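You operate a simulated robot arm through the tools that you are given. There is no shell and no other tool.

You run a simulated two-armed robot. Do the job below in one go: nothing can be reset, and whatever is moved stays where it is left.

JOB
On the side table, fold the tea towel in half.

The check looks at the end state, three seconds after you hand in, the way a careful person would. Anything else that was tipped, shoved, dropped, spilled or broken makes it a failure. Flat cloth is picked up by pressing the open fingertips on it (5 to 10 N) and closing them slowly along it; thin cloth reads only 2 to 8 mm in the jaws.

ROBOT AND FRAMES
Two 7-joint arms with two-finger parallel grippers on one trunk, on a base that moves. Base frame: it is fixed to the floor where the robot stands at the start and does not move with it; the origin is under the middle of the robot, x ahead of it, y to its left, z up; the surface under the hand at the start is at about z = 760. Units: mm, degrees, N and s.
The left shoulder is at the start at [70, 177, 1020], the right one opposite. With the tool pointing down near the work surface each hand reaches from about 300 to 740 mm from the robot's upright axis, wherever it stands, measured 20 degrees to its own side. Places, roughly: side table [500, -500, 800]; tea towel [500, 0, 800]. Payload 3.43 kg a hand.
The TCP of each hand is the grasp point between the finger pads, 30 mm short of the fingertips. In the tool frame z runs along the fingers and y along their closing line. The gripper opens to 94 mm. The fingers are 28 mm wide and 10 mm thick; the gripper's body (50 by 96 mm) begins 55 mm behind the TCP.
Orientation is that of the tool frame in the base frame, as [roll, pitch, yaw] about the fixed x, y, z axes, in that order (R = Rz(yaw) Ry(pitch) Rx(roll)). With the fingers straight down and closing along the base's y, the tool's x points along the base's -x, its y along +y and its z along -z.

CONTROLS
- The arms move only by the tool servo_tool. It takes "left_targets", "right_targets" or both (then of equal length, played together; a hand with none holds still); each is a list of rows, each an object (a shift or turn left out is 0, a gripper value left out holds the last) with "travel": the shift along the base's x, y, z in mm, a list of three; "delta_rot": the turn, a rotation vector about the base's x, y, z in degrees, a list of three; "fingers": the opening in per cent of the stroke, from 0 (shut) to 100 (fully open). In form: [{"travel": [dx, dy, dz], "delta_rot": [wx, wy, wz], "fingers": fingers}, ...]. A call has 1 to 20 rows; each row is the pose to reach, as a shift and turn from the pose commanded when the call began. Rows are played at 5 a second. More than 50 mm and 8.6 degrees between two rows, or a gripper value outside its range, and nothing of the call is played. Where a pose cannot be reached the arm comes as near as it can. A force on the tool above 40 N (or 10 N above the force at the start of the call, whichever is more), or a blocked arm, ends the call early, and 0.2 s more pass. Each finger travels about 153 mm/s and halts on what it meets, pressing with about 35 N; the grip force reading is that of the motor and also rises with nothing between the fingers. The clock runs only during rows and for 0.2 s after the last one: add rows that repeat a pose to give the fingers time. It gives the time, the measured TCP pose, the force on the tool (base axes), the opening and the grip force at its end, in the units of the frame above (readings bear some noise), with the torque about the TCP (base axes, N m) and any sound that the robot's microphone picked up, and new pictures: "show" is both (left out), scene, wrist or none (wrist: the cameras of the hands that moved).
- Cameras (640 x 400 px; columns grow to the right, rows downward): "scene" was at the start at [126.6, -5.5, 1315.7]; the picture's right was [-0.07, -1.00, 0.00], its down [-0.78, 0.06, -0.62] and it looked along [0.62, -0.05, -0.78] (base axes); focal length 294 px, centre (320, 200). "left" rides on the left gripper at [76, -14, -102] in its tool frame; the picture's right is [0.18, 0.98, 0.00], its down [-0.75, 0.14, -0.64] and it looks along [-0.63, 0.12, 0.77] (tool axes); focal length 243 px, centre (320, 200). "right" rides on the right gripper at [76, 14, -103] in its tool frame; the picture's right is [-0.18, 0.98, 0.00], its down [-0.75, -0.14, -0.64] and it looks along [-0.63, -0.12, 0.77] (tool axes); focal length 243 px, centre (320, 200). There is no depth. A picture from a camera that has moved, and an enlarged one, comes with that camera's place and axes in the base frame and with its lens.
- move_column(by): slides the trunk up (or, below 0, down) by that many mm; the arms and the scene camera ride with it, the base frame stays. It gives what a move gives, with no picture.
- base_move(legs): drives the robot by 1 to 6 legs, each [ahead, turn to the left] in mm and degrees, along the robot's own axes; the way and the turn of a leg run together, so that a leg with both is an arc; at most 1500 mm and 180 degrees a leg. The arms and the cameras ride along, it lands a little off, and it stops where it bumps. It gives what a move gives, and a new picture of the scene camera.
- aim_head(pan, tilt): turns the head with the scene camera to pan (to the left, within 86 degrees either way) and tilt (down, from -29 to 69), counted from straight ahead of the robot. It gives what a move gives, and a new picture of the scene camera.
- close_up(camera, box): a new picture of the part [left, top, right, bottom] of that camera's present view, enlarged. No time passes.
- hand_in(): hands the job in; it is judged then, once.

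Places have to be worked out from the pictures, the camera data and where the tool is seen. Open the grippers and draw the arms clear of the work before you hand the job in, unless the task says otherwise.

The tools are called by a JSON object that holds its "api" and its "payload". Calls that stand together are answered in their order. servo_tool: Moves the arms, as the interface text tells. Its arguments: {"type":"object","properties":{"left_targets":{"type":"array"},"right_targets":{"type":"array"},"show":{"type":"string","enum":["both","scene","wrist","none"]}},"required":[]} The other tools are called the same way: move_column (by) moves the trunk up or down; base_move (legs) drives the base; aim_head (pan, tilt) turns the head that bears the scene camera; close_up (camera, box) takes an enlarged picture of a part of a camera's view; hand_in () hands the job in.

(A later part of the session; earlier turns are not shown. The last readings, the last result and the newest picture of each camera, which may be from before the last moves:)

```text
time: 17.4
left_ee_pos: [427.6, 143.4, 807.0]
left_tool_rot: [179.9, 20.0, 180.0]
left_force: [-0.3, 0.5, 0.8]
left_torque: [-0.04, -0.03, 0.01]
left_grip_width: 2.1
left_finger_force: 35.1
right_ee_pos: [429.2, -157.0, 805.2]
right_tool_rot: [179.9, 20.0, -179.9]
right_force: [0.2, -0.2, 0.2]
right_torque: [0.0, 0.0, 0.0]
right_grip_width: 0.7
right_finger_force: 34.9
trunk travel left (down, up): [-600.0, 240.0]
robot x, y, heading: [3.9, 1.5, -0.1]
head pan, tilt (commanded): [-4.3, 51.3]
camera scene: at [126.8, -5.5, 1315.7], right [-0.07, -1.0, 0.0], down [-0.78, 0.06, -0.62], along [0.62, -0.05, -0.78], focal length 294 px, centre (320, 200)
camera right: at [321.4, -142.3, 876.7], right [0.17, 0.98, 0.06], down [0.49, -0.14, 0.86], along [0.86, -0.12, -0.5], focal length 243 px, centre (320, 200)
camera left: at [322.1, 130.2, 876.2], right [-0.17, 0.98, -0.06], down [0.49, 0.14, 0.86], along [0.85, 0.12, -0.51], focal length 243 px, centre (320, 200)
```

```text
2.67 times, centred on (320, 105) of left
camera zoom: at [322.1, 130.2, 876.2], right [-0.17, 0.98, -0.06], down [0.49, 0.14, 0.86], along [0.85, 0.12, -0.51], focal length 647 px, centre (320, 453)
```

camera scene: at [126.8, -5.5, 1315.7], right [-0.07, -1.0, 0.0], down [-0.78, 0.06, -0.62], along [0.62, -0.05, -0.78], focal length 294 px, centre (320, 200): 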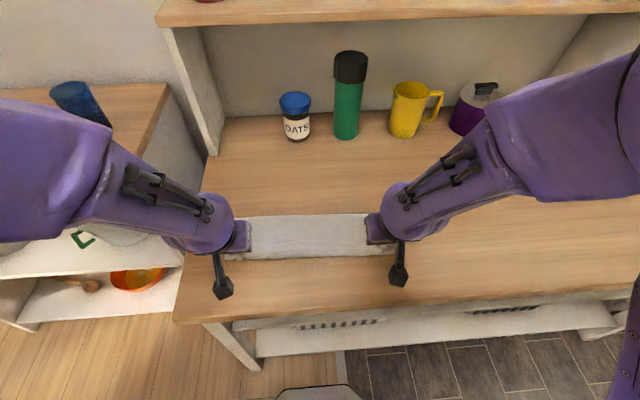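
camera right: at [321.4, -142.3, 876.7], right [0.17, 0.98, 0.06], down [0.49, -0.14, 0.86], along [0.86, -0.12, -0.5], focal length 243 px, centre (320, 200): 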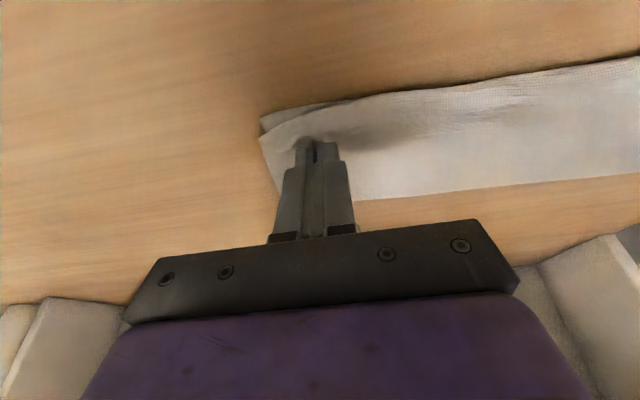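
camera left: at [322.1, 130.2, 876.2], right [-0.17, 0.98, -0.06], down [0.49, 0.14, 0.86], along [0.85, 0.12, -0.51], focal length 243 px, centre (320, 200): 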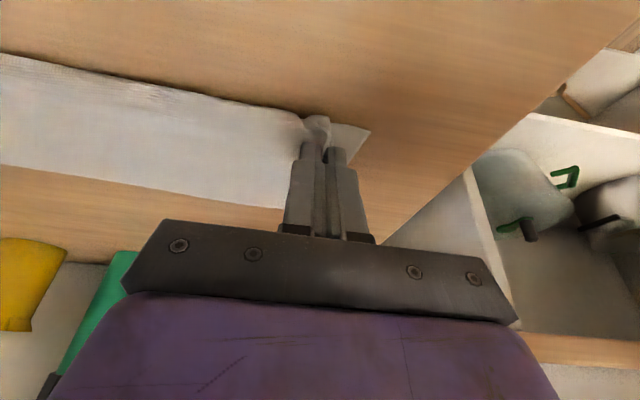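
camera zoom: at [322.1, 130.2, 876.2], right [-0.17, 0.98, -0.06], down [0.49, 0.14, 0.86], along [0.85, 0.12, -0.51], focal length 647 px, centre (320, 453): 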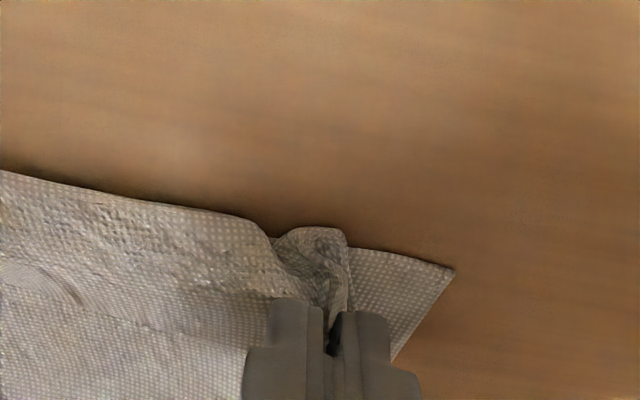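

The corners line up within ~10 mm. I'm lowering both tips to about 8 mm above the table, then opening the jaws slowly to release the cloth.

{"api": "servo_tool", "payload": {"left_targets": [{"travel": [0, 1, -4]}, {"travel": [0, 2, -8]}, {"travel": [0, 2, -10]}, {"travel": [0, 2, -10]}, {"travel": [0, 2, -10], "fingers": 4}, {"travel": [0, 2, -10], "fingers": 8}, {"travel": [0, 2, -10], "fingers": 12}, {"travel": [0, 2, -10], "fingers": 16}, {"travel": [0, 2, -10], "fingers": 20}, {"travel": [0, 2, -10], "fingers": 24}, {"travel": [0, 2, -10], "fingers": 28}, {"travel": [0, 2, -10], "fingers": 28}], "right_targets": [{"travel": [-1, -1, -4]}, {"travel": [-2, -2, -7]}, {"travel": [-3, -2, -9]}, {"travel": [-3, -2, -9]}, {"travel": [-3, -2, -9], "fingers": 4}, {"travel": [-3, -2, -9], "fingers": 8}, {"travel": [-3, -2, -9], "fingers": 12}, {"travel": [-3, -2, -9], "fingers": 16}, {"travel": [-3, -2, -9], "fingers": 20}, {"travel": [-3, -2, -9], "fingers": 24}, {"travel": [-3, -2, -9], "fingers": 28}, {"travel": [-3, -2, -9], "fingers": 28}], "show": "both"}}

{"api": "close_up", "payload": {"camera": "right", "box": [200, 30, 440, 180]}}

{"api": "close_up", "payload": {"camera": "left", "box": [200, 30, 440, 180]}}

```text
time: 20.0
left_ee_pos: [429.1, 144.8, 795.3]
left_tool_rot: [179.9, 20.1, 179.8]
left_force: [0.2, 0.4, 4.2]
left_torque: [-0.03, 0.0, -0.01]
left_grip_width: 25.6
left_finger_force: 0.1
right_ee_pos: [424.6, -159.4, 797.1]
right_tool_rot: [180.0, 20.0, -180.0]
right_force: [-0.5, -0.9, 1.2]
right_torque: [0.02, -0.02, 0.0]
right_grip_width: 26.2
right_finger_force: 0.1
trunk travel left (down, up): [-600.0, 240.0]
robot x, y, heading: [1.2, -3.0, 0.1]
head pan, tilt (commanded): [-4.3, 51.3]
camera scene: at [126.1, -5.3, 1315.7], right [-0.07, -1.0, 0.0], down [-0.78, 0.06, -0.63], along [0.62, -0.05, -0.78], focal length 294 px, centre (320, 200)
camera right: at [317.9, -144.6, 868.5], right [0.17, 0.98, 0.06], down [0.49, -0.14, 0.86], along [0.86, -0.12, -0.5], focal length 243 px, centre (320, 200)
camera left: at [322.2, 132.1, 866.5], right [-0.17, 0.98, -0.06], down [0.49, 0.14, 0.86], along [0.86, 0.12, -0.5], focal length 243 px, centre (320, 200)
```

scene: 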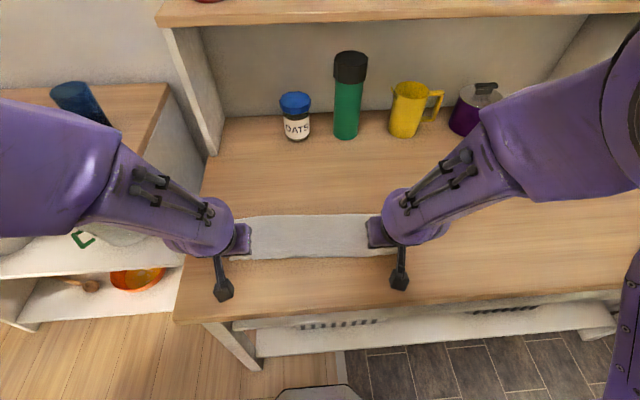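
right: 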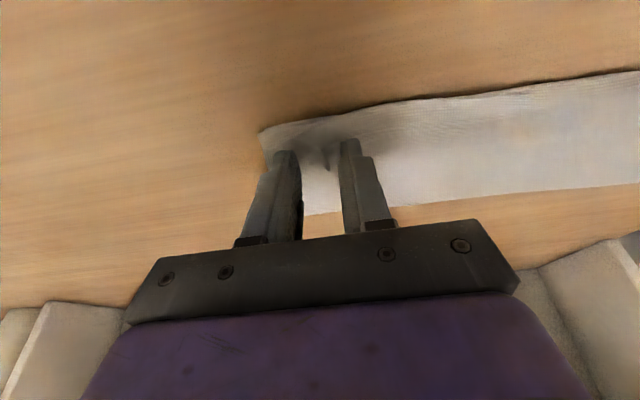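
left: 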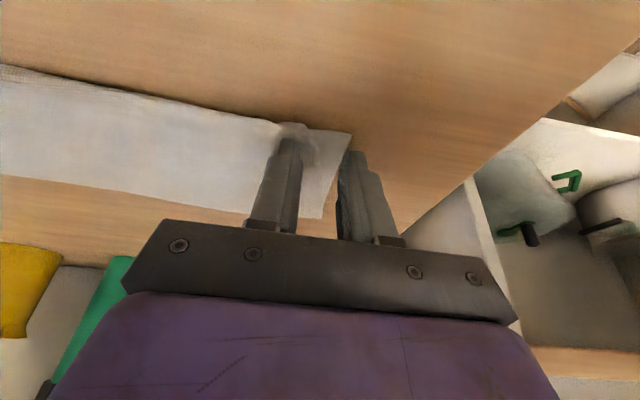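

```text
2.67 times, centred on (320, 105) of right
camera zoom: at [317.9, -144.6, 868.5], right [0.17, 0.98, 0.06], down [0.49, -0.14, 0.86], along [0.86, -0.12, -0.5], focal length 647 px, centre (320, 453)
```

zoom: 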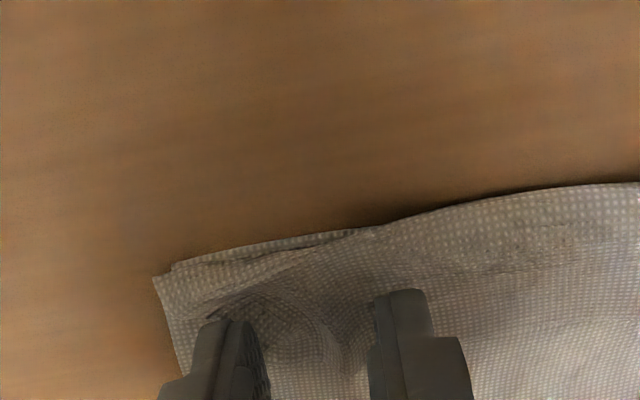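

```text
2.67 times, centred on (320, 105) of left
camera zoom: at [322.2, 132.1, 866.5], right [-0.17, 0.98, -0.06], down [0.49, 0.14, 0.86], along [0.86, 0.12, -0.5], focal length 647 px, centre (320, 453)
```

zoom: 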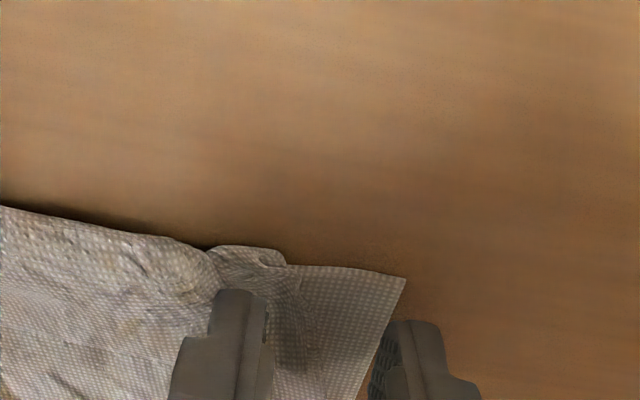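

The right corner has fallen flat and aligned. On the left the upper corner still looks bunched near the inner finger, so I'm raising both hands straight up to see the result.

{"api": "servo_tool", "payload": {"left_targets": [{"travel": [-1, 0, 5]}, {"travel": [-3, 0, 15]}, {"travel": [-6, 0, 30]}, {"travel": [-6, 0, 50]}, {"travel": [-6, 0, 75]}, {"travel": [-6, 10, 100]}, {"travel": [-6, 30, 120], "delta_rot": [0, 8, 0]}, {"travel": [-6, 60, 130], "delta_rot": [0, 14, 0]}, {"travel": [-6, 90, 130], "delta_rot": [0, 20, 0]}, {"travel": [-6, 110, 130], "delta_rot": [0, 20, 0]}], "right_targets": [{"travel": [-1, 0, 5]}, {"travel": [-3, 0, 15]}, {"travel": [-6, 0, 30]}, {"travel": [-6, 0, 50]}, {"travel": [-6, 0, 75]}, {"travel": [-6, -10, 100]}, {"travel": [-6, -30, 120], "delta_rot": [0, 8, 0]}, {"travel": [-6, -60, 130], "delta_rot": [0, 14, 0]}, {"travel": [-6, -90, 130], "delta_rot": [0, 20, 0]}, {"travel": [-6, -110, 130], "delta_rot": [0, 20, 0]}], "show": "both"}}

{"api": "close_up", "payload": {"camera": "scene", "box": [200, 160, 440, 310]}}

```text
time: 22.2
left_ee_pos: [422.1, 254.2, 927.6]
left_tool_rot: [180.0, -0.1, -180.0]
left_force: [-0.1, -0.1, 0.6]
left_torque: [-0.01, -0.02, 0.01]
left_grip_width: 26.3
left_finger_force: 0.1
right_ee_pos: [417.6, -269.6, 928.2]
right_tool_rot: [179.9, 0.0, -179.8]
right_force: [0.5, -0.5, -1.5]
right_torque: [0.03, -0.01, -0.01]
right_grip_width: 26.4
right_finger_force: 0.2
right hand out of reach, approached as far as the arm can: row 5
trunk travel left (down, up): [-600.0, 240.0]
robot x, y, heading: [-1.3, -1.4, -0.2]
head pan, tilt (commanded): [-4.3, 51.3]
camera scene: at [125.9, -6.0, 1315.8], right [-0.07, -1.0, 0.0], down [-0.78, 0.06, -0.63], along [0.62, -0.05, -0.78], focal length 294 px, centre (320, 200)
camera right: at [342.1, -254.8, 1031.2], right [0.18, 0.98, 0.0], down [0.75, -0.14, 0.64], along [0.63, -0.12, -0.77], focal length 243 px, centre (320, 200)
camera left: at [345.7, 241.4, 1029.8], right [-0.18, 0.98, 0.0], down [0.75, 0.14, 0.64], along [0.63, 0.12, -0.77], focal length 243 px, centre (320, 200)
```

scene: 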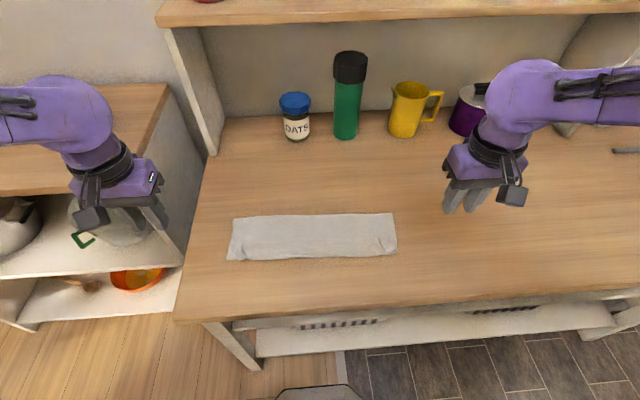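
right: 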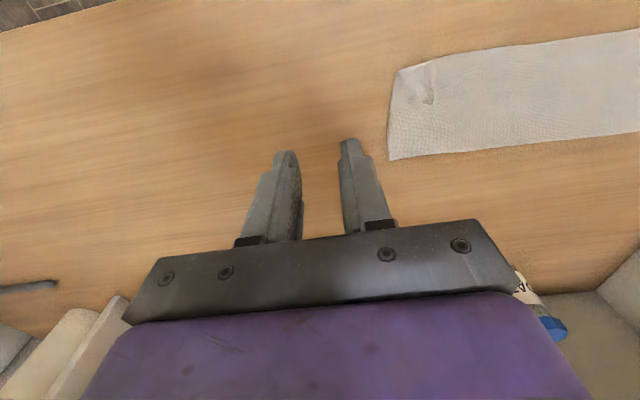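
left: 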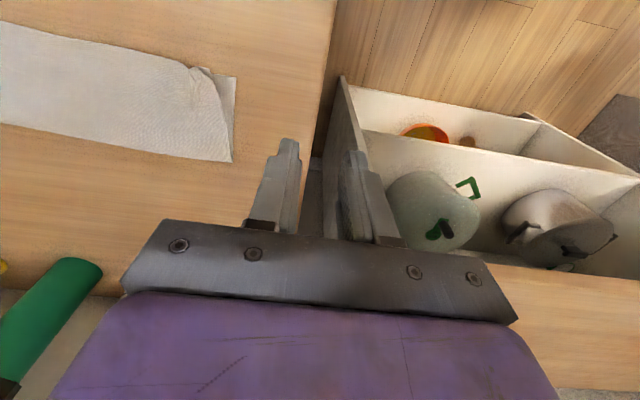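

```text
2.67 times, centred on (320, 235) of scene
camera zoom: at [125.9, -6.0, 1315.8], right [-0.07, -1.0, 0.0], down [-0.78, 0.06, -0.63], along [0.62, -0.05, -0.78], focal length 785 px, centre (320, 107)
```

zoom: 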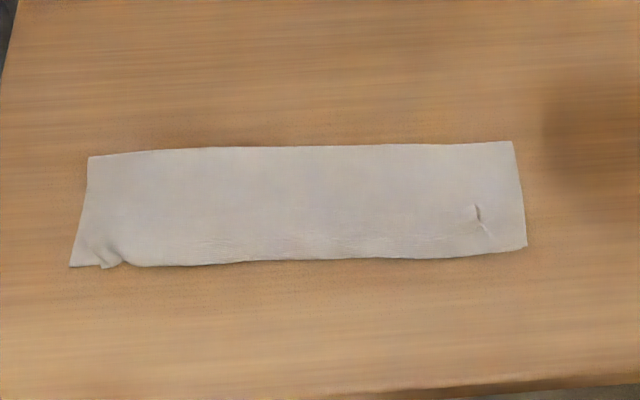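

The towel is folded well, with only a small crumple at the left near corner and a dimple near the right one. I'll zoom in on both.

{"api": "close_up", "payload": {"camera": "left", "box": [120, 20, 280, 120]}}

{"api": "close_up", "payload": {"camera": "right", "box": [360, 40, 520, 140]}}

{"api": "close_up", "payload": {"camera": "scene", "box": [215, 205, 311, 265]}}

{"api": "close_up", "payload": {"camera": "scene", "box": [315, 205, 411, 265]}}

```text
4.00 times, centred on (200, 70) of left
camera zoom: at [345.7, 241.4, 1029.8], right [-0.18, 0.98, 0.0], down [0.75, 0.14, 0.64], along [0.63, 0.12, -0.77], focal length 970 px, centre (800, 720)
```

zoom: 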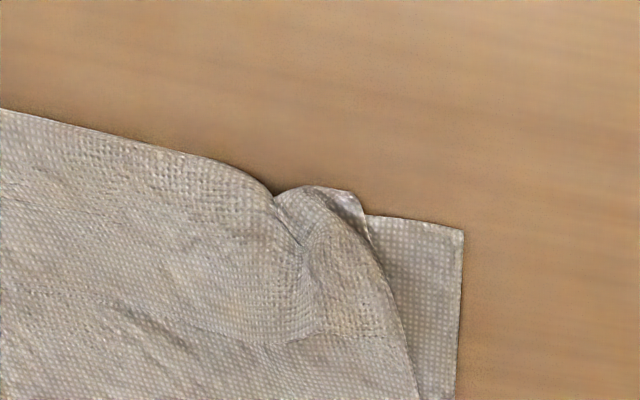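

```text
4.00 times, centred on (440, 90) of right
camera zoom: at [342.1, -254.8, 1031.2], right [0.18, 0.98, 0.0], down [0.75, -0.14, 0.64], along [0.63, -0.12, -0.77], focal length 970 px, centre (-160, 640)
```

zoom: 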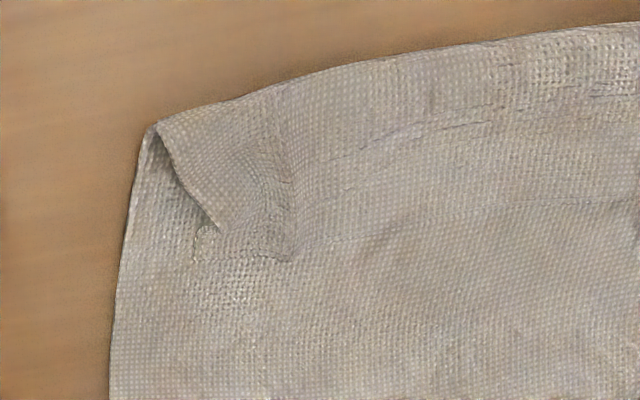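

```text
6.67 times, centred on (263, 235) of scene
camera zoom: at [125.9, -6.0, 1315.8], right [-0.07, -1.0, 0.0], down [-0.78, 0.06, -0.63], along [0.62, -0.05, -0.78], focal length 1962 px, centre (700, -33)
```

zoom: 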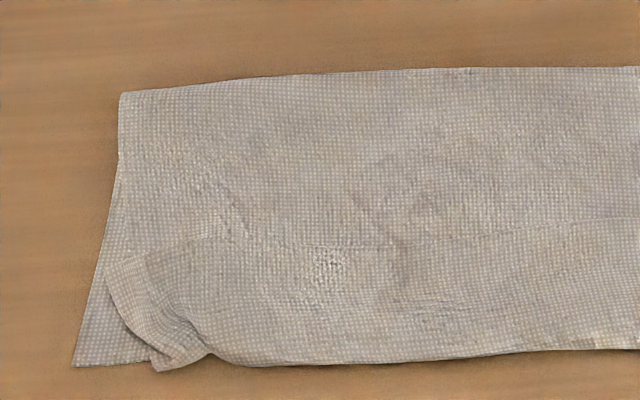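

```text
6.67 times, centred on (363, 235) of scene
camera zoom: at [125.9, -6.0, 1315.8], right [-0.07, -1.0, 0.0], down [-0.78, 0.06, -0.63], along [0.62, -0.05, -0.78], focal length 1962 px, centre (33, -33)
```

zoom: 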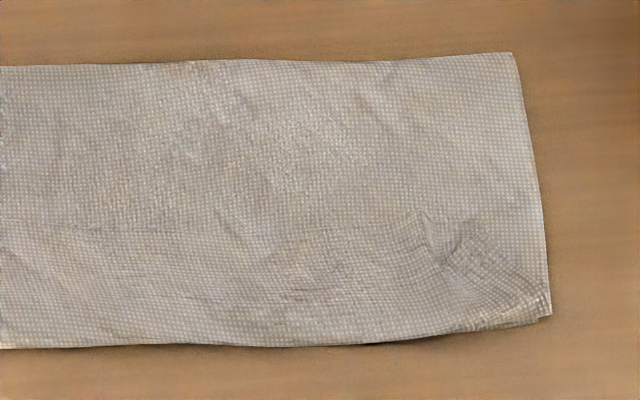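

Measuring this, the folded strip is only ~103 mm deep. Half the towel would be ~129 mm, so the upper edge is tucked back on top as a 35–50 mm hem. I'll unroll it by pinning the towel with the left hand, pressing lightly on the hem's right corner with the closed right fingertips, and dragging it toward me. First I'm moving both hands above those spots.

{"api": "servo_tool", "payload": {"left_targets": [{"travel": [10, -40, 0]}, {"travel": [20, -80, 0]}, {"travel": [30, -120, 0]}, {"travel": [40, -160, 0]}, {"travel": [50, -200, 0]}, {"travel": [56, -240, 0]}, {"travel": [60, -275, -10]}, {"travel": [60, -285, -40]}, {"travel": [60, -285, -75]}, {"travel": [60, -285, -105]}, {"travel": [60, -285, -120]}, {"travel": [60, -285, -120]}], "right_targets": [{"travel": [0, 0, 0], "fingers": 0}, {"travel": [0, 0, 0]}, {"travel": [0, 0, 0]}, {"travel": [4, 20, 0]}, {"travel": [10, 45, 0]}, {"travel": [16, 70, -10]}, {"travel": [22, 95, -30]}, {"travel": [24, 104, -60]}, {"travel": [24, 104, -85]}, {"travel": [24, 104, -105]}, {"travel": [24, 104, -118]}, {"travel": [24, 104, -118]}], "show": "both"}}

{"api": "close_up", "payload": {"camera": "right", "box": [220, 60, 420, 185]}}

```text
time: 24.8
left_ee_pos: [500.0, -19.5, 823.5]
left_tool_rot: [-176.2, -0.1, -176.9]
left_force: [0.0, -0.2, -0.2]
left_torque: [0.02, 0.0, 0.0]
left_grip_width: 26.4
left_finger_force: 0.0
right_ee_pos: [445.5, -163.8, 809.3]
right_tool_rot: [179.9, 0.1, -180.0]
right_force: [-0.1, 0.0, -0.6]
right_torque: [0.0, 0.0, -0.03]
right_grip_width: 0.0
right_finger_force: 32.7
trunk travel left (down, up): [-600.0, 240.0]
robot x, y, heading: [-0.8, -1.0, 0.1]
head pan, tilt (commanded): [-4.3, 51.3]
camera scene: at [126.4, -5.6, 1315.7], right [-0.07, -1.0, 0.0], down [-0.78, 0.06, -0.62], along [0.62, -0.05, -0.78], focal length 294 px, centre (320, 200)
camera right: at [368.2, -149.5, 912.3], right [0.18, 0.98, 0.0], down [0.75, -0.14, 0.64], along [0.63, -0.12, -0.77], focal length 243 px, centre (320, 200)
camera left: at [424.5, -29.9, 927.1], right [-0.24, 0.97, -0.06], down [0.74, 0.22, 0.63], along [0.63, 0.1, -0.77], focal length 243 px, centre (320, 200)
```

scene: 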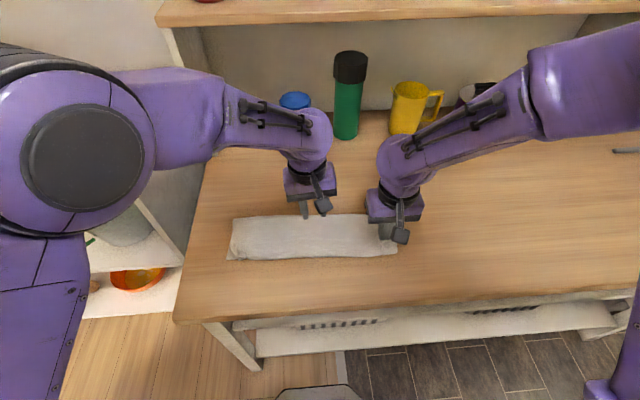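
right: 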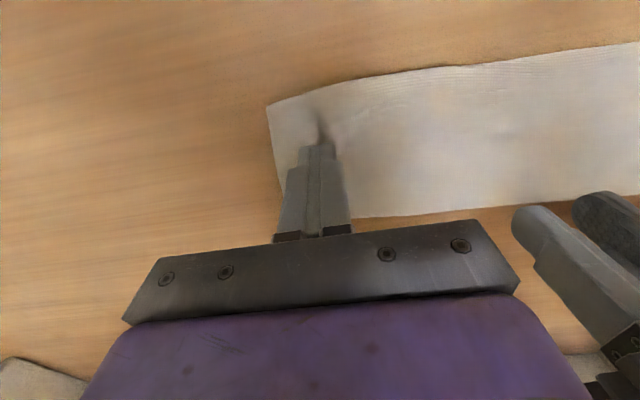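
left: 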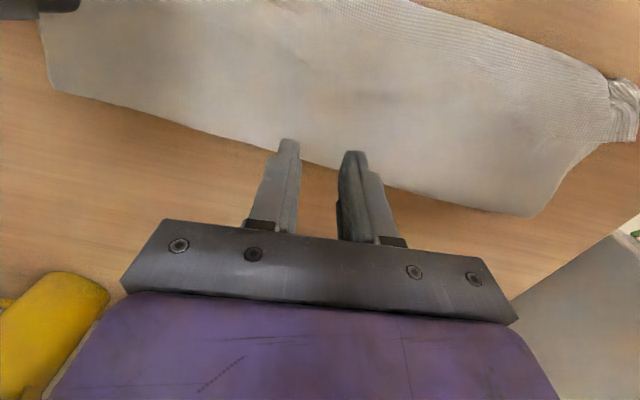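

```text
3.20 times, centred on (320, 122) of right
camera zoom: at [368.2, -149.5, 912.3], right [0.18, 0.98, 0.0], down [0.75, -0.14, 0.64], along [0.63, -0.12, -0.77], focal length 776 px, centre (320, 448)
```

zoom: 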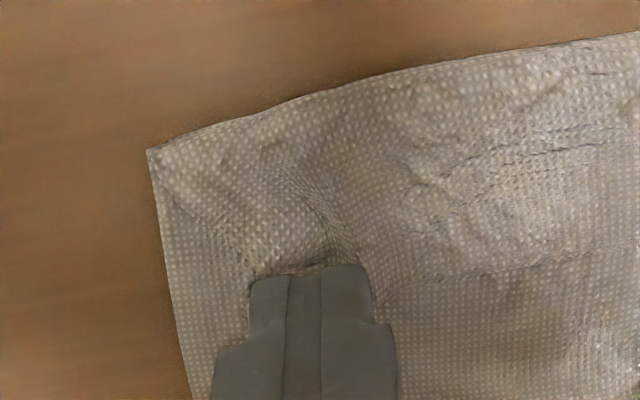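

The hem's true edge shows at about x≈451, with its corner near (440,-181) and the crease at x≈410. I'm moving the right fingertips back ~10 mm so they sit fully on the hem, letting the left hand settle, and lowering it onto the towel to pin it.

{"api": "servo_tool", "payload": {"left_targets": [{"travel": [0, 0, 0]}, {"travel": [0, 0, -3]}, {"travel": [0, 0, -6]}, {"travel": [0, 0, -9]}, {"travel": [0, 0, -9]}], "right_targets": [{"travel": [-5, -2, 0]}, {"travel": [-10, -4, 0]}, {"travel": [-10, -4, -4]}, {"travel": [-10, -4, -8]}, {"travel": [-10, -4, -10]}], "show": "wrist"}}

```text
time: 26.0
left_ee_pos: [497.1, -21.1, 812.6]
left_tool_rot: [-176.6, -0.2, -177.1]
left_force: [-0.9, -0.6, 0.6]
left_torque: [0.01, 0.01, 0.04]
left_grip_width: 26.4
left_finger_force: 0.1
right_ee_pos: [434.0, -168.1, 799.2]
right_tool_rot: [179.8, 0.1, -179.8]
right_force: [-0.5, 0.0, -0.4]
right_torque: [0.0, -0.01, 0.0]
right_grip_width: 0.1
right_finger_force: 32.4
trunk travel left (down, up): [-600.0, 240.0]
robot x, y, heading: [-0.3, 1.2, 0.1]
head pan, tilt (commanded): [-4.3, 51.3]
camera right: at [356.9, -153.7, 902.0], right [0.18, 0.98, 0.0], down [0.75, -0.14, 0.64], along [0.63, -0.12, -0.77], focal length 243 px, centre (320, 200)
camera left: at [422.2, -31.6, 915.9], right [-0.24, 0.97, -0.06], down [0.75, 0.22, 0.63], along [0.62, 0.11, -0.77], focal length 243 px, centre (320, 200)
```

right: 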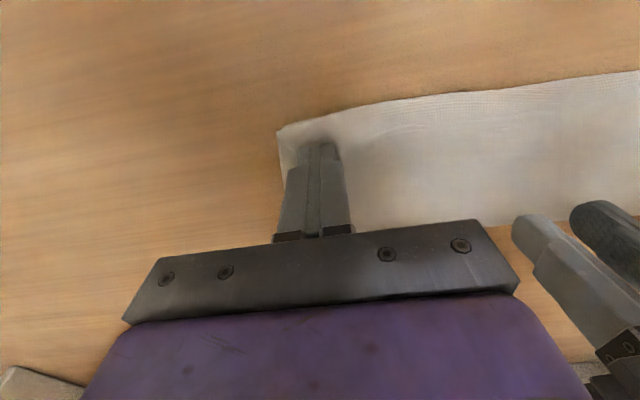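
left: 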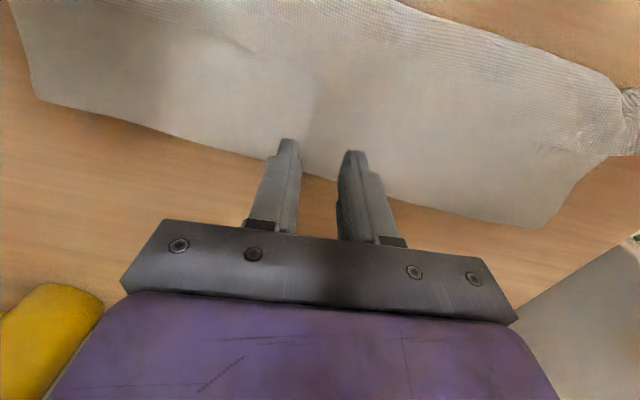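

The left hand is near a joint limit but still follows downward; its tips are over the towel at (497,-21). I'm continuing down to pin, watching the force.

{"api": "servo_tool", "payload": {"left_targets": [{"travel": [-4, 0, -5]}, {"travel": [-4, 0, -10]}, {"travel": [-4, 0, -14]}, {"travel": [-4, 0, -17]}, {"travel": [-4, 0, -17]}], "right_targets": [{"travel": [0, 0, -1]}, {"travel": [0, 0, -2]}, {"travel": [0, 0, -3]}, {"travel": [0, 0, -4]}, {"travel": [0, 0, -4]}], "show": "none"}}

```text
time: 27.2
left_ee_pos: [491.1, -22.2, 792.8]
left_tool_rot: [-177.1, -0.2, -177.2]
left_force: [0.6, -0.6, 2.6]
left_torque: [-0.01, -0.02, 0.0]
left_grip_width: 25.9
left_finger_force: 0.0
right_ee_pos: [433.7, -168.8, 794.4]
right_tool_rot: [179.9, 0.1, -179.9]
right_force: [0.6, 0.1, -0.1]
right_torque: [-0.01, 0.0, 0.02]
right_grip_width: 0.0
right_finger_force: 33.5
trunk travel left (down, up): [-600.0, 240.0]
robot x, y, heading: [-2.8, -0.6, -0.1]
head pan, tilt (commanded): [-4.3, 51.3]
```

The left now touches with 2.6 N. I'm pressing the left a bit more for pinning and bringing the right into light contact with the hem.

{"api": "servo_tool", "payload": {"left_targets": [{"travel": [0, 0, -2]}, {"travel": [0, 0, -4]}, {"travel": [0, 0, -4]}], "right_targets": [{"travel": [0, 0, -1]}, {"travel": [0, 0, -2]}, {"travel": [0, 0, -2]}], "show": "none"}}

```text
time: 28.0
left_ee_pos: [490.7, -21.4, 792.2]
left_tool_rot: [-177.3, 0.3, -177.3]
left_force: [3.3, 0.1, 39.9]
left_torque: [0.82, 0.05, -0.08]
left_grip_width: 25.0
left_finger_force: 0.1
right_ee_pos: [431.2, -167.3, 796.2]
right_tool_rot: [179.9, 0.3, -179.9]
right_force: [0.6, 0.5, 0.1]
right_torque: [-0.03, -0.02, 0.0]
right_grip_width: 0.0
right_finger_force: 32.8
trunk travel left (down, up): [-600.0, 240.0]
robot x, y, heading: [0.2, 1.9, -0.1]
head pan, tilt (commanded): [-4.3, 51.3]
```

The left force jumped to ~40 N, so I'm backing it off by 2.5 mm. The right still isn't touching, so I'm lowering it slowly.

{"api": "servo_tool", "payload": {"left_targets": [{"travel": [0, 0, 2.5]}, {"travel": [0, 0, 2.5]}, {"travel": [0, 0, 2.5]}, {"travel": [0, 0, 2.5]}], "right_targets": [{"travel": [0, 0, 0]}, {"travel": [0, 0, -0.7]}, {"travel": [0, 0, -1.4]}, {"travel": [0, 0, -1.4]}], "show": "none"}}

```text
time: 29.0
left_ee_pos: [490.1, -20.3, 791.6]
left_tool_rot: [-177.3, 0.2, -177.3]
left_force: [10.9, -1.8, 41.3]
left_torque: [0.8, -0.26, -0.23]
left_grip_width: 23.8
left_finger_force: 0.1
right_ee_pos: [431.7, -168.5, 793.5]
right_tool_rot: [179.9, 0.2, -179.8]
right_force: [0.4, -0.1, 5.7]
right_torque: [-0.03, 0.07, 0.0]
right_grip_width: 0.1
right_finger_force: 33.3
trunk travel left (down, up): [-600.0, 240.0]
robot x, y, heading: [4.0, -0.2, 0.1]
head pan, tilt (commanded): [-4.3, 51.3]
```

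The left arm was lagging its command and now presses hard, so I'm raising its target by 10 mm to bring it to a light press.

{"api": "servo_tool", "payload": {"left_targets": [{"travel": [0, 0, 4]}, {"travel": [0, 0, 8]}, {"travel": [0, 0, 10]}, {"travel": [0, 0, 10]}], "show": "wrist"}}

```text
time: 30.0
left_ee_pos: [484.4, -19.9, 793.7]
left_tool_rot: [-177.6, -1.1, -177.4]
left_force: [-0.6, 0.1, -0.7]
left_torque: [-0.02, 0.03, -0.01]
left_grip_width: 26.2
left_finger_force: 0.0
right_ee_pos: [432.0, -169.2, 793.0]
right_tool_rot: [-180.0, 0.3, -179.9]
right_force: [-3.4, -3.1, 20.1]
right_torque: [-0.15, 0.13, -0.06]
right_grip_width: 0.0
right_finger_force: 33.2
trunk travel left (down, up): [-600.0, 240.0]
robot x, y, heading: [-2.0, -1.8, 0.1]
head pan, tilt (commanded): [-4.3, 51.3]
camera left: at [410.6, -31.6, 897.8], right [-0.23, 0.97, -0.04], down [0.76, 0.2, 0.62], along [0.61, 0.11, -0.78], focal length 243 px, centre (320, 200)
```

left: 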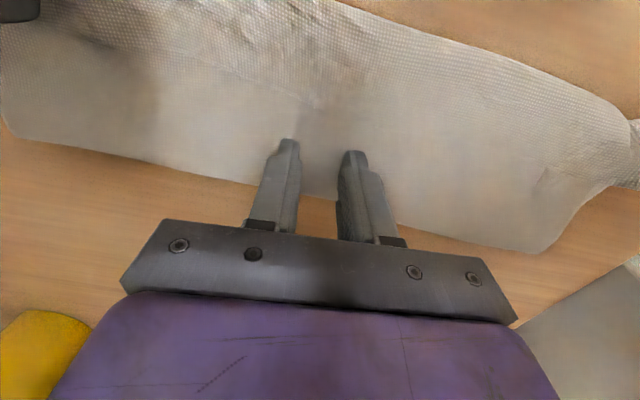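

Relaxing the left shifted load onto the right (20 N). I'm easing the right up 1.2 mm and the left down 1.5 mm.

{"api": "servo_tool", "payload": {"left_targets": [{"travel": [0, 0, -0.8]}, {"travel": [0, 0, -1.5]}, {"travel": [0, 0, -1.5]}, {"travel": [0, 0, -1.5]}], "right_targets": [{"travel": [0, 0, 0.6]}, {"travel": [0, 0, 1.2]}, {"travel": [0, 0, 1.2]}, {"travel": [0, 0, 1.2]}], "show": "wrist"}}

```text
time: 31.0
left_ee_pos: [488.9, -22.4, 797.2]
left_tool_rot: [-177.0, -0.5, -177.3]
left_force: [-0.3, 0.1, 0.1]
left_torque: [0.03, -0.03, 0.0]
left_grip_width: 26.2
left_finger_force: 0.0
right_ee_pos: [432.8, -168.5, 793.1]
right_tool_rot: [179.9, 0.1, -179.8]
right_force: [-1.3, 0.3, 8.1]
right_torque: [-0.03, 0.04, -0.04]
right_grip_width: 0.0
right_finger_force: 33.2
trunk travel left (down, up): [-600.0, 240.0]
robot x, y, heading: [2.0, -3.8, -0.0]
head pan, tilt (commanded): [-4.3, 51.3]
camera right: at [356.2, -153.7, 896.5], right [0.18, 0.98, 0.0], down [0.75, -0.14, 0.64], along [0.63, -0.12, -0.77], focal length 243 px, centre (320, 200)
camera left: at [414.4, -32.7, 900.8], right [-0.23, 0.97, -0.05], down [0.75, 0.21, 0.63], along [0.62, 0.11, -0.78], focal length 243 px, centre (320, 200)
```

right: 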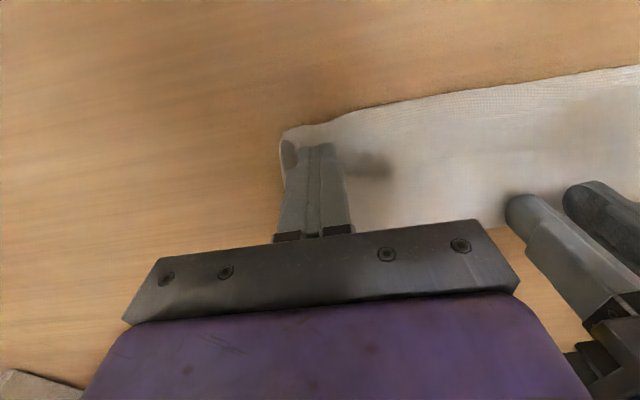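
left: 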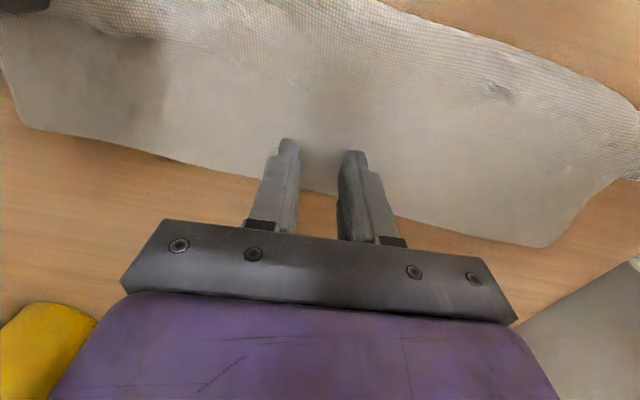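

The left arm is erratic this far across its reach. I'm lifting it and moving it to a comfortable pinning spot at about y≈+60.

{"api": "servo_tool", "payload": {"left_targets": [{"travel": [0, 5, 15]}, {"travel": [0, 30, 22]}, {"travel": [0, 60, 22]}, {"travel": [0, 90, 22]}, {"travel": [0, 90, 22]}, {"travel": [0, 90, 22]}], "show": "wrist"}}

```text
time: 32.4
left_ee_pos: [478.2, 59.9, 809.3]
left_tool_rot: [179.9, 0.0, 180.0]
left_force: [0.1, -0.5, 1.1]
left_torque: [0.01, 0.0, -0.03]
left_grip_width: 26.0
left_finger_force: 0.1
right_ee_pos: [433.2, -167.8, 792.9]
right_tool_rot: [180.0, 0.1, -179.8]
right_force: [-0.1, -0.2, 6.9]
right_torque: [0.02, 0.01, 0.0]
right_grip_width: 0.2
right_finger_force: 32.6
trunk travel left (down, up): [-600.0, 240.0]
robot x, y, heading: [-0.5, -0.6, -0.1]
head pan, tilt (commanded): [-4.3, 51.3]
camera left: at [402.0, 46.8, 911.3], right [-0.18, 0.98, 0.0], down [0.75, 0.14, 0.64], along [0.63, 0.12, -0.77], focal length 243 px, centre (320, 200)
```

left: 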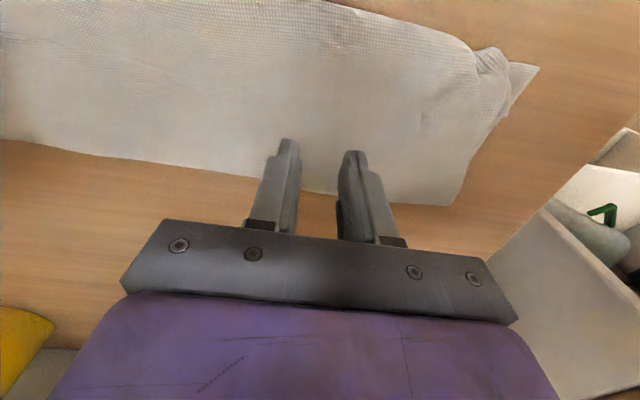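

The left hand now tracks correctly. I'm lowering it to pin the towel at (478,60).

{"api": "servo_tool", "payload": {"left_targets": [{"travel": [0, 0, -6]}, {"travel": [0, 0, -11]}, {"travel": [0, 0, -14]}, {"travel": [0, 0, -16]}, {"travel": [0, 0, -17]}, {"travel": [0, 0, -17]}], "show": "none"}}

```text
time: 33.8
left_ee_pos: [478.3, 59.2, 791.7]
left_tool_rot: [180.0, 0.1, -179.9]
left_force: [0.2, -0.8, 2.0]
left_torque: [-0.01, -0.02, 0.01]
left_grip_width: 26.2
left_finger_force: 0.0
right_ee_pos: [433.0, -167.8, 793.2]
right_tool_rot: [179.9, 0.1, -179.9]
right_force: [1.6, 1.2, 6.0]
right_torque: [-0.01, -0.05, 0.0]
right_grip_width: 0.0
right_finger_force: 33.0
trunk travel left (down, up): [-600.0, 240.0]
robot x, y, heading: [1.2, -1.0, 0.2]
head pan, tilt (commanded): [-4.3, 51.3]
```

The left touches with 2 N and the right sits at 6 N on the hem. I'm pressing the left slightly more, then dragging the right fingertips toward me and slightly outward by 30 mm.

{"api": "servo_tool", "payload": {"left_targets": [{"travel": [0, 0, -1]}, {"travel": [0, 0, -1.5]}, {"travel": [0, 0, -1.5]}, {"travel": [0, 0, -1.5]}, {"travel": [0, 0, -1.5]}, {"travel": [0, 0, -1.5]}, {"travel": [0, 0, -1.5]}, {"travel": [0, 0, -1.5]}, {"travel": [0, 0, -1.5]}], "right_targets": [{"travel": [0, 0, 0]}, {"travel": [0, 0, 0]}, {"travel": [-5, -1, 0]}, {"travel": [-10, -2, 0]}, {"travel": [-15, -3, 0]}, {"travel": [-20, -4, 0]}, {"travel": [-25, -5, 0]}, {"travel": [-30, -6, 0]}, {"travel": [-30, -6, 0]}], "show": "both"}}

{"api": "close_up", "payload": {"camera": "right", "box": [220, 60, 420, 185]}}

```text
time: 35.8
left_ee_pos: [478.9, 58.9, 791.5]
left_tool_rot: [180.0, 0.2, -179.9]
left_force: [4.3, 1.4, 25.3]
left_torque: [0.07, -0.05, 0.0]
left_grip_width: 26.6
left_finger_force: 0.1
right_ee_pos: [402.2, -174.4, 793.1]
right_tool_rot: [180.0, 0.1, -179.8]
right_force: [-0.5, 0.1, 1.7]
right_torque: [0.01, -0.02, 0.03]
right_grip_width: 0.0
right_finger_force: 32.4
trunk travel left (down, up): [-600.0, 240.0]
robot x, y, heading: [-2.3, 1.0, -0.1]
head pan, tilt (commanded): [-4.3, 51.3]
camera scene: at [124.3, -5.5, 1316.0], right [-0.07, -1.0, 0.0], down [-0.78, 0.06, -0.63], along [0.62, -0.05, -0.78], focal length 294 px, centre (320, 200)
camera right: at [325.1, -160.3, 897.3], right [0.18, 0.98, 0.0], down [0.75, -0.14, 0.64], along [0.63, -0.12, -0.76], focal length 243 px, centre (320, 200)
camera left: at [402.0, 46.7, 893.8], right [-0.18, 0.98, 0.0], down [0.75, 0.14, 0.64], along [0.63, 0.12, -0.76], focal length 243 px, centre (320, 200)
```

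scene: 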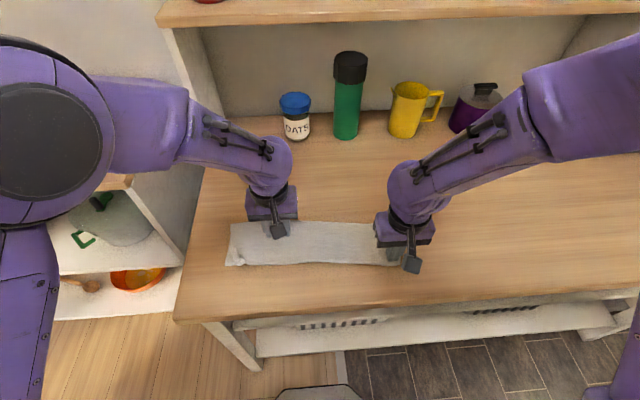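
right: 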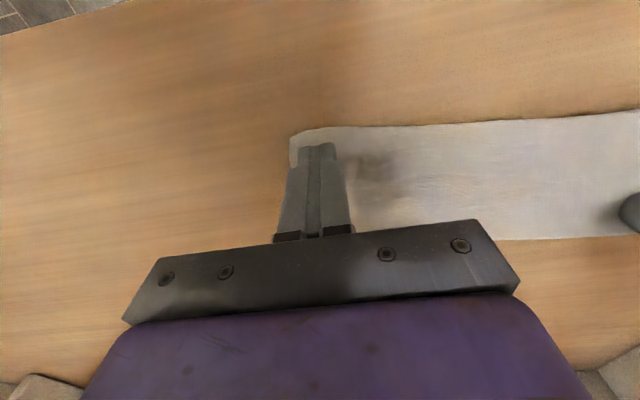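
left: 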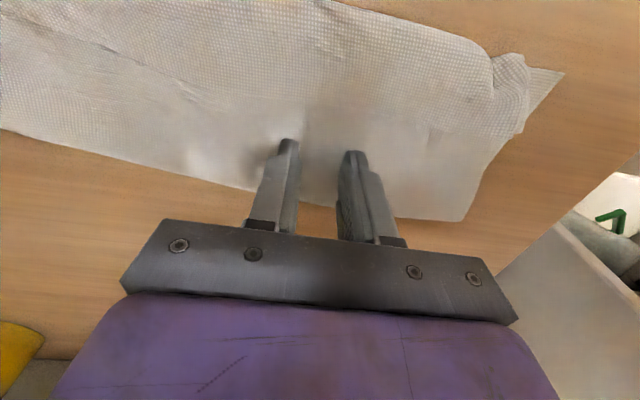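

```text
3.20 times, centred on (320, 122) of right
camera zoom: at [325.1, -160.3, 897.3], right [0.18, 0.98, 0.0], down [0.75, -0.14, 0.64], along [0.63, -0.12, -0.76], focal length 776 px, centre (320, 448)
```

zoom: 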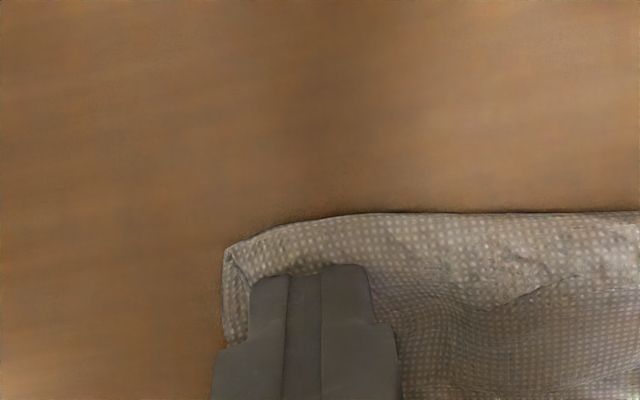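

Dragging pulled all the layers together, so that won't unroll the hem. New plan: lift the folded towel by both ends of its fold line so the hem falls open, lay it back down with the upper edge sticking out, then re-lay that edge properly. First I'm raising both hands clear to look.

{"api": "servo_tool", "payload": {"left_targets": [{"travel": [0, 0, 6]}, {"travel": [0, 0, 25]}, {"travel": [0, 0, 50]}, {"travel": [0, 30, 80]}, {"travel": [0, 60, 110]}, {"travel": [0, 90, 125]}, {"travel": [0, 120, 125]}, {"travel": [0, 150, 125]}, {"travel": [0, 170, 125]}], "right_targets": [{"travel": [0, 0, 6]}, {"travel": [0, 0, 25], "fingers": 30}, {"travel": [0, 0, 50]}, {"travel": [0, -20, 80]}, {"travel": [10, -40, 110]}, {"travel": [20, -60, 125]}, {"travel": [30, -80, 125]}, {"travel": [40, -90, 125]}, {"travel": [40, -100, 125]}], "show": "both"}}

{"api": "close_up", "payload": {"camera": "scene", "box": [200, 170, 440, 320]}}

```text
time: 37.8
left_ee_pos: [478.7, 230.1, 916.0]
left_tool_rot: [-179.9, -0.1, -180.0]
left_force: [-0.1, 0.8, 0.6]
left_torque: [0.0, 0.01, 0.02]
left_grip_width: 26.3
left_finger_force: 0.0
right_ee_pos: [442.2, -276.9, 918.5]
right_tool_rot: [179.9, 0.2, -179.9]
right_force: [-0.2, -0.6, -0.2]
right_torque: [0.02, 0.04, -0.03]
right_grip_width: 28.1
right_finger_force: 0.1
trunk travel left (down, up): [-600.0, 240.0]
robot x, y, heading: [1.6, -0.6, 0.1]
head pan, tilt (commanded): [-4.3, 51.3]
camera scene: at [126.3, -5.6, 1315.7], right [-0.07, -1.0, 0.0], down [-0.78, 0.06, -0.62], along [0.62, -0.05, -0.78], focal length 294 px, centre (320, 200)
camera right: at [366.5, -261.6, 1022.0], right [0.18, 0.98, 0.0], down [0.75, -0.14, 0.64], along [0.63, -0.12, -0.77], focal length 243 px, centre (320, 200)
camera left: at [402.7, 216.9, 1017.9], right [-0.18, 0.98, 0.0], down [0.75, 0.14, 0.64], along [0.63, 0.12, -0.77], focal length 243 px, centre (320, 200)
```

scene: 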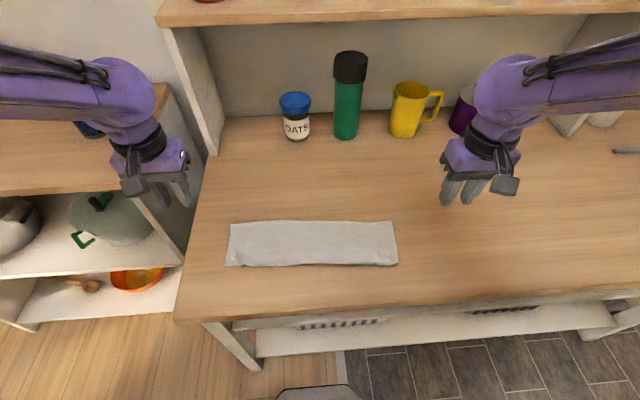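
right: 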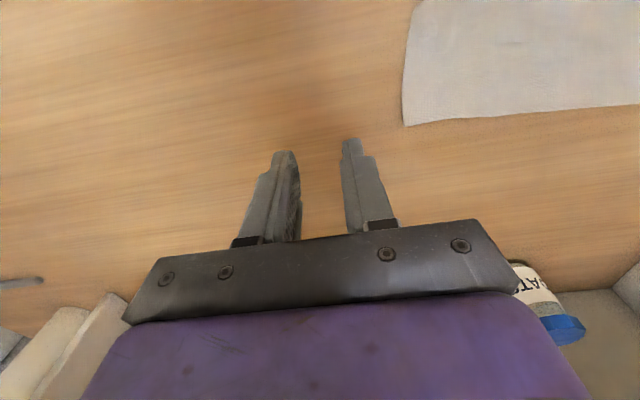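
left: 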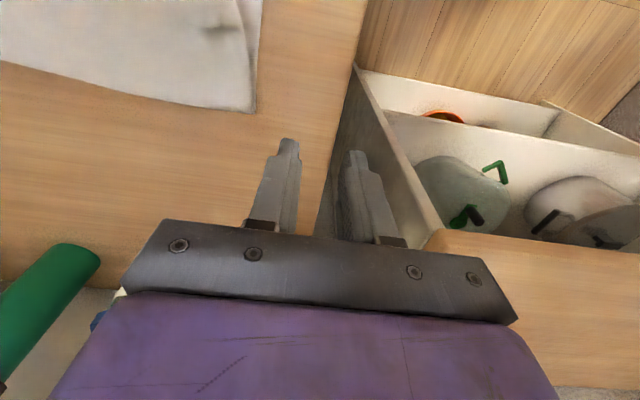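

```text
2.67 times, centred on (320, 245) of scene
camera zoom: at [126.3, -5.6, 1315.7], right [-0.07, -1.0, 0.0], down [-0.78, 0.06, -0.62], along [0.62, -0.05, -0.78], focal length 785 px, centre (320, 80)
```

zoom: 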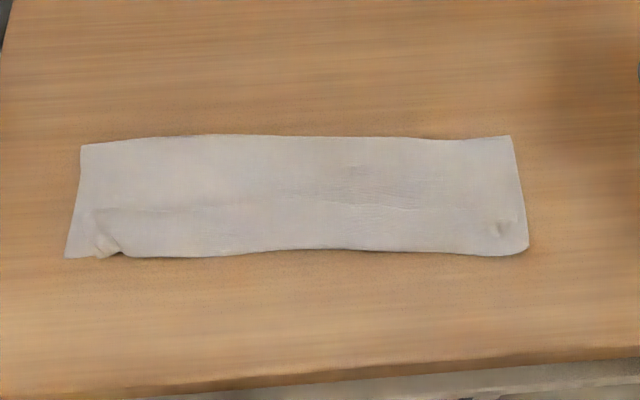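

The folded strip's fold ends are at about (508,165) on the left and (490,-191) on the right. I'm moving both hands over these with ~30 mm openings, stopping ~13 mm above the cloth.

{"api": "servo_tool", "payload": {"left_targets": [{"travel": [6, -25, 0], "fingers": 32}, {"travel": [12, -55, 0], "fingers": 32}, {"travel": [20, -85, -10], "fingers": 32}, {"travel": [22, -92, -40], "fingers": 32}, {"travel": [22, -92, -75], "fingers": 32}, {"travel": [22, -92, -100], "fingers": 32}, {"travel": [22, -92, -111], "fingers": 32}, {"travel": [22, -92, -111], "fingers": 32}], "right_targets": [{"travel": [10, 30, 0], "fingers": 32}, {"travel": [22, 65, 0], "fingers": 32}, {"travel": [36, 100, -10], "fingers": 32}, {"travel": [43, 113, -40], "fingers": 32}, {"travel": [43, 113, -75], "fingers": 32}, {"travel": [43, 113, -100], "fingers": 32}, {"travel": [43, 113, -112], "fingers": 32}, {"travel": [43, 113, -112], "fingers": 32}], "show": "wrist"}}

```text
time: 39.6
left_ee_pos: [500.6, 137.0, 805.4]
left_tool_rot: [-180.0, 0.0, -180.0]
left_force: [0.0, 0.0, 1.0]
left_torque: [-0.01, 0.02, -0.02]
left_grip_width: 29.8
left_finger_force: 0.1
right_ee_pos: [483.8, -162.5, 806.8]
right_tool_rot: [179.9, 0.1, -179.9]
right_force: [-0.5, 0.3, -0.4]
right_torque: [0.01, -0.03, 0.01]
right_grip_width: 30.0
right_finger_force: 0.0
trunk travel left (down, up): [-600.0, 240.0]
robot x, y, heading: [-0.2, -0.5, -0.1]
head pan, tilt (commanded): [-4.3, 51.3]
camera right: at [407.8, -147.6, 910.2], right [0.18, 0.98, 0.0], down [0.75, -0.14, 0.64], along [0.63, -0.12, -0.77], focal length 243 px, centre (320, 200)
camera left: at [425.1, 124.5, 907.2], right [-0.18, 0.98, 0.0], down [0.75, 0.14, 0.64], along [0.63, 0.12, -0.77], focal length 243 px, centre (320, 200)
```

right: 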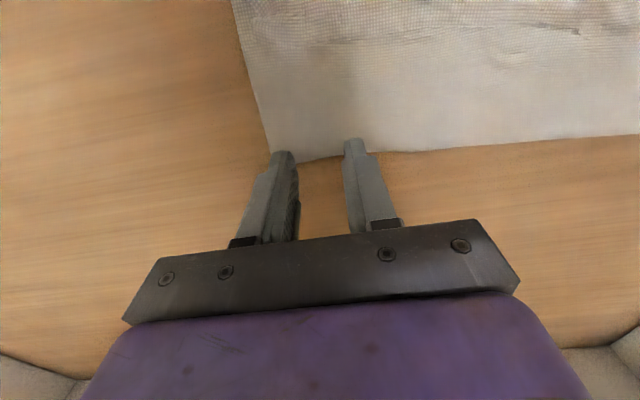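
left: 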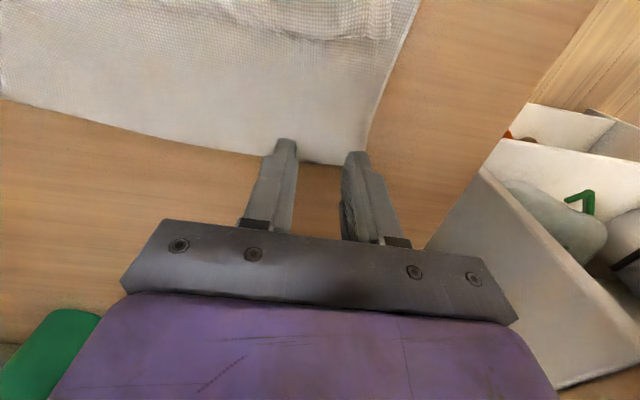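

Both jaws straddle the fold ends with ~22 mm overlap. I'm lowering in small steps until light contact.

{"api": "servo_tool", "payload": {"left_targets": [{"travel": [0, 0, -5]}, {"travel": [0, 0, -9]}, {"travel": [0, 0, -11.5]}, {"travel": [0, 0, -12.5]}, {"travel": [0, 0, -12.5]}], "right_targets": [{"travel": [0, 0, -5]}, {"travel": [0, 0, -9]}, {"travel": [0, 0, -12]}, {"travel": [0, 0, -13]}, {"travel": [0, 0, -13]}], "show": "none"}}

```text
time: 40.8
left_ee_pos: [500.0, 138.0, 793.1]
left_tool_rot: [180.0, 0.0, -180.0]
left_force: [0.1, -0.5, 1.4]
left_torque: [0.05, -0.02, 0.04]
left_grip_width: 30.1
left_finger_force: 0.1
right_ee_pos: [485.7, -161.7, 793.7]
right_tool_rot: [-180.0, 0.1, -179.9]
right_force: [0.0, 0.5, 1.1]
right_torque: [-0.03, -0.01, 0.0]
right_grip_width: 29.9
right_finger_force: 0.0
trunk travel left (down, up): [-600.0, 240.0]
robot x, y, heading: [-2.2, 0.7, 0.3]
head pan, tilt (commanded): [-4.3, 51.3]
```

Both are just touching at about 1 N. I'm adding ~1.2 mm and then checking the force before closing.

{"api": "servo_tool", "payload": {"left_targets": [{"travel": [0, 0, -0.6]}, {"travel": [0, 0, -1.2]}, {"travel": [0, 0, -1.2]}, {"travel": [0, 0, -1.2]}], "right_targets": [{"travel": [0, 0, -0.6]}, {"travel": [0, 0, -1.2]}, {"travel": [0, 0, -1.2]}, {"travel": [0, 0, -1.2]}], "show": "none"}}

```text
time: 41.8
left_ee_pos: [500.0, 139.2, 791.1]
left_tool_rot: [180.0, 0.2, -180.0]
left_force: [1.9, 0.5, 6.6]
left_torque: [0.14, 0.01, -0.05]
left_grip_width: 30.2
left_finger_force: 0.1
right_ee_pos: [485.4, -162.0, 791.8]
right_tool_rot: [179.9, 0.2, -179.9]
right_force: [1.7, -0.8, 8.8]
right_torque: [-0.19, 0.01, 0.03]
right_grip_width: 30.4
right_finger_force: 0.4
trunk travel left (down, up): [-600.0, 240.0]
robot x, y, heading: [3.1, 0.7, -0.2]
head pan, tilt (commanded): [-4.3, 51.3]
```

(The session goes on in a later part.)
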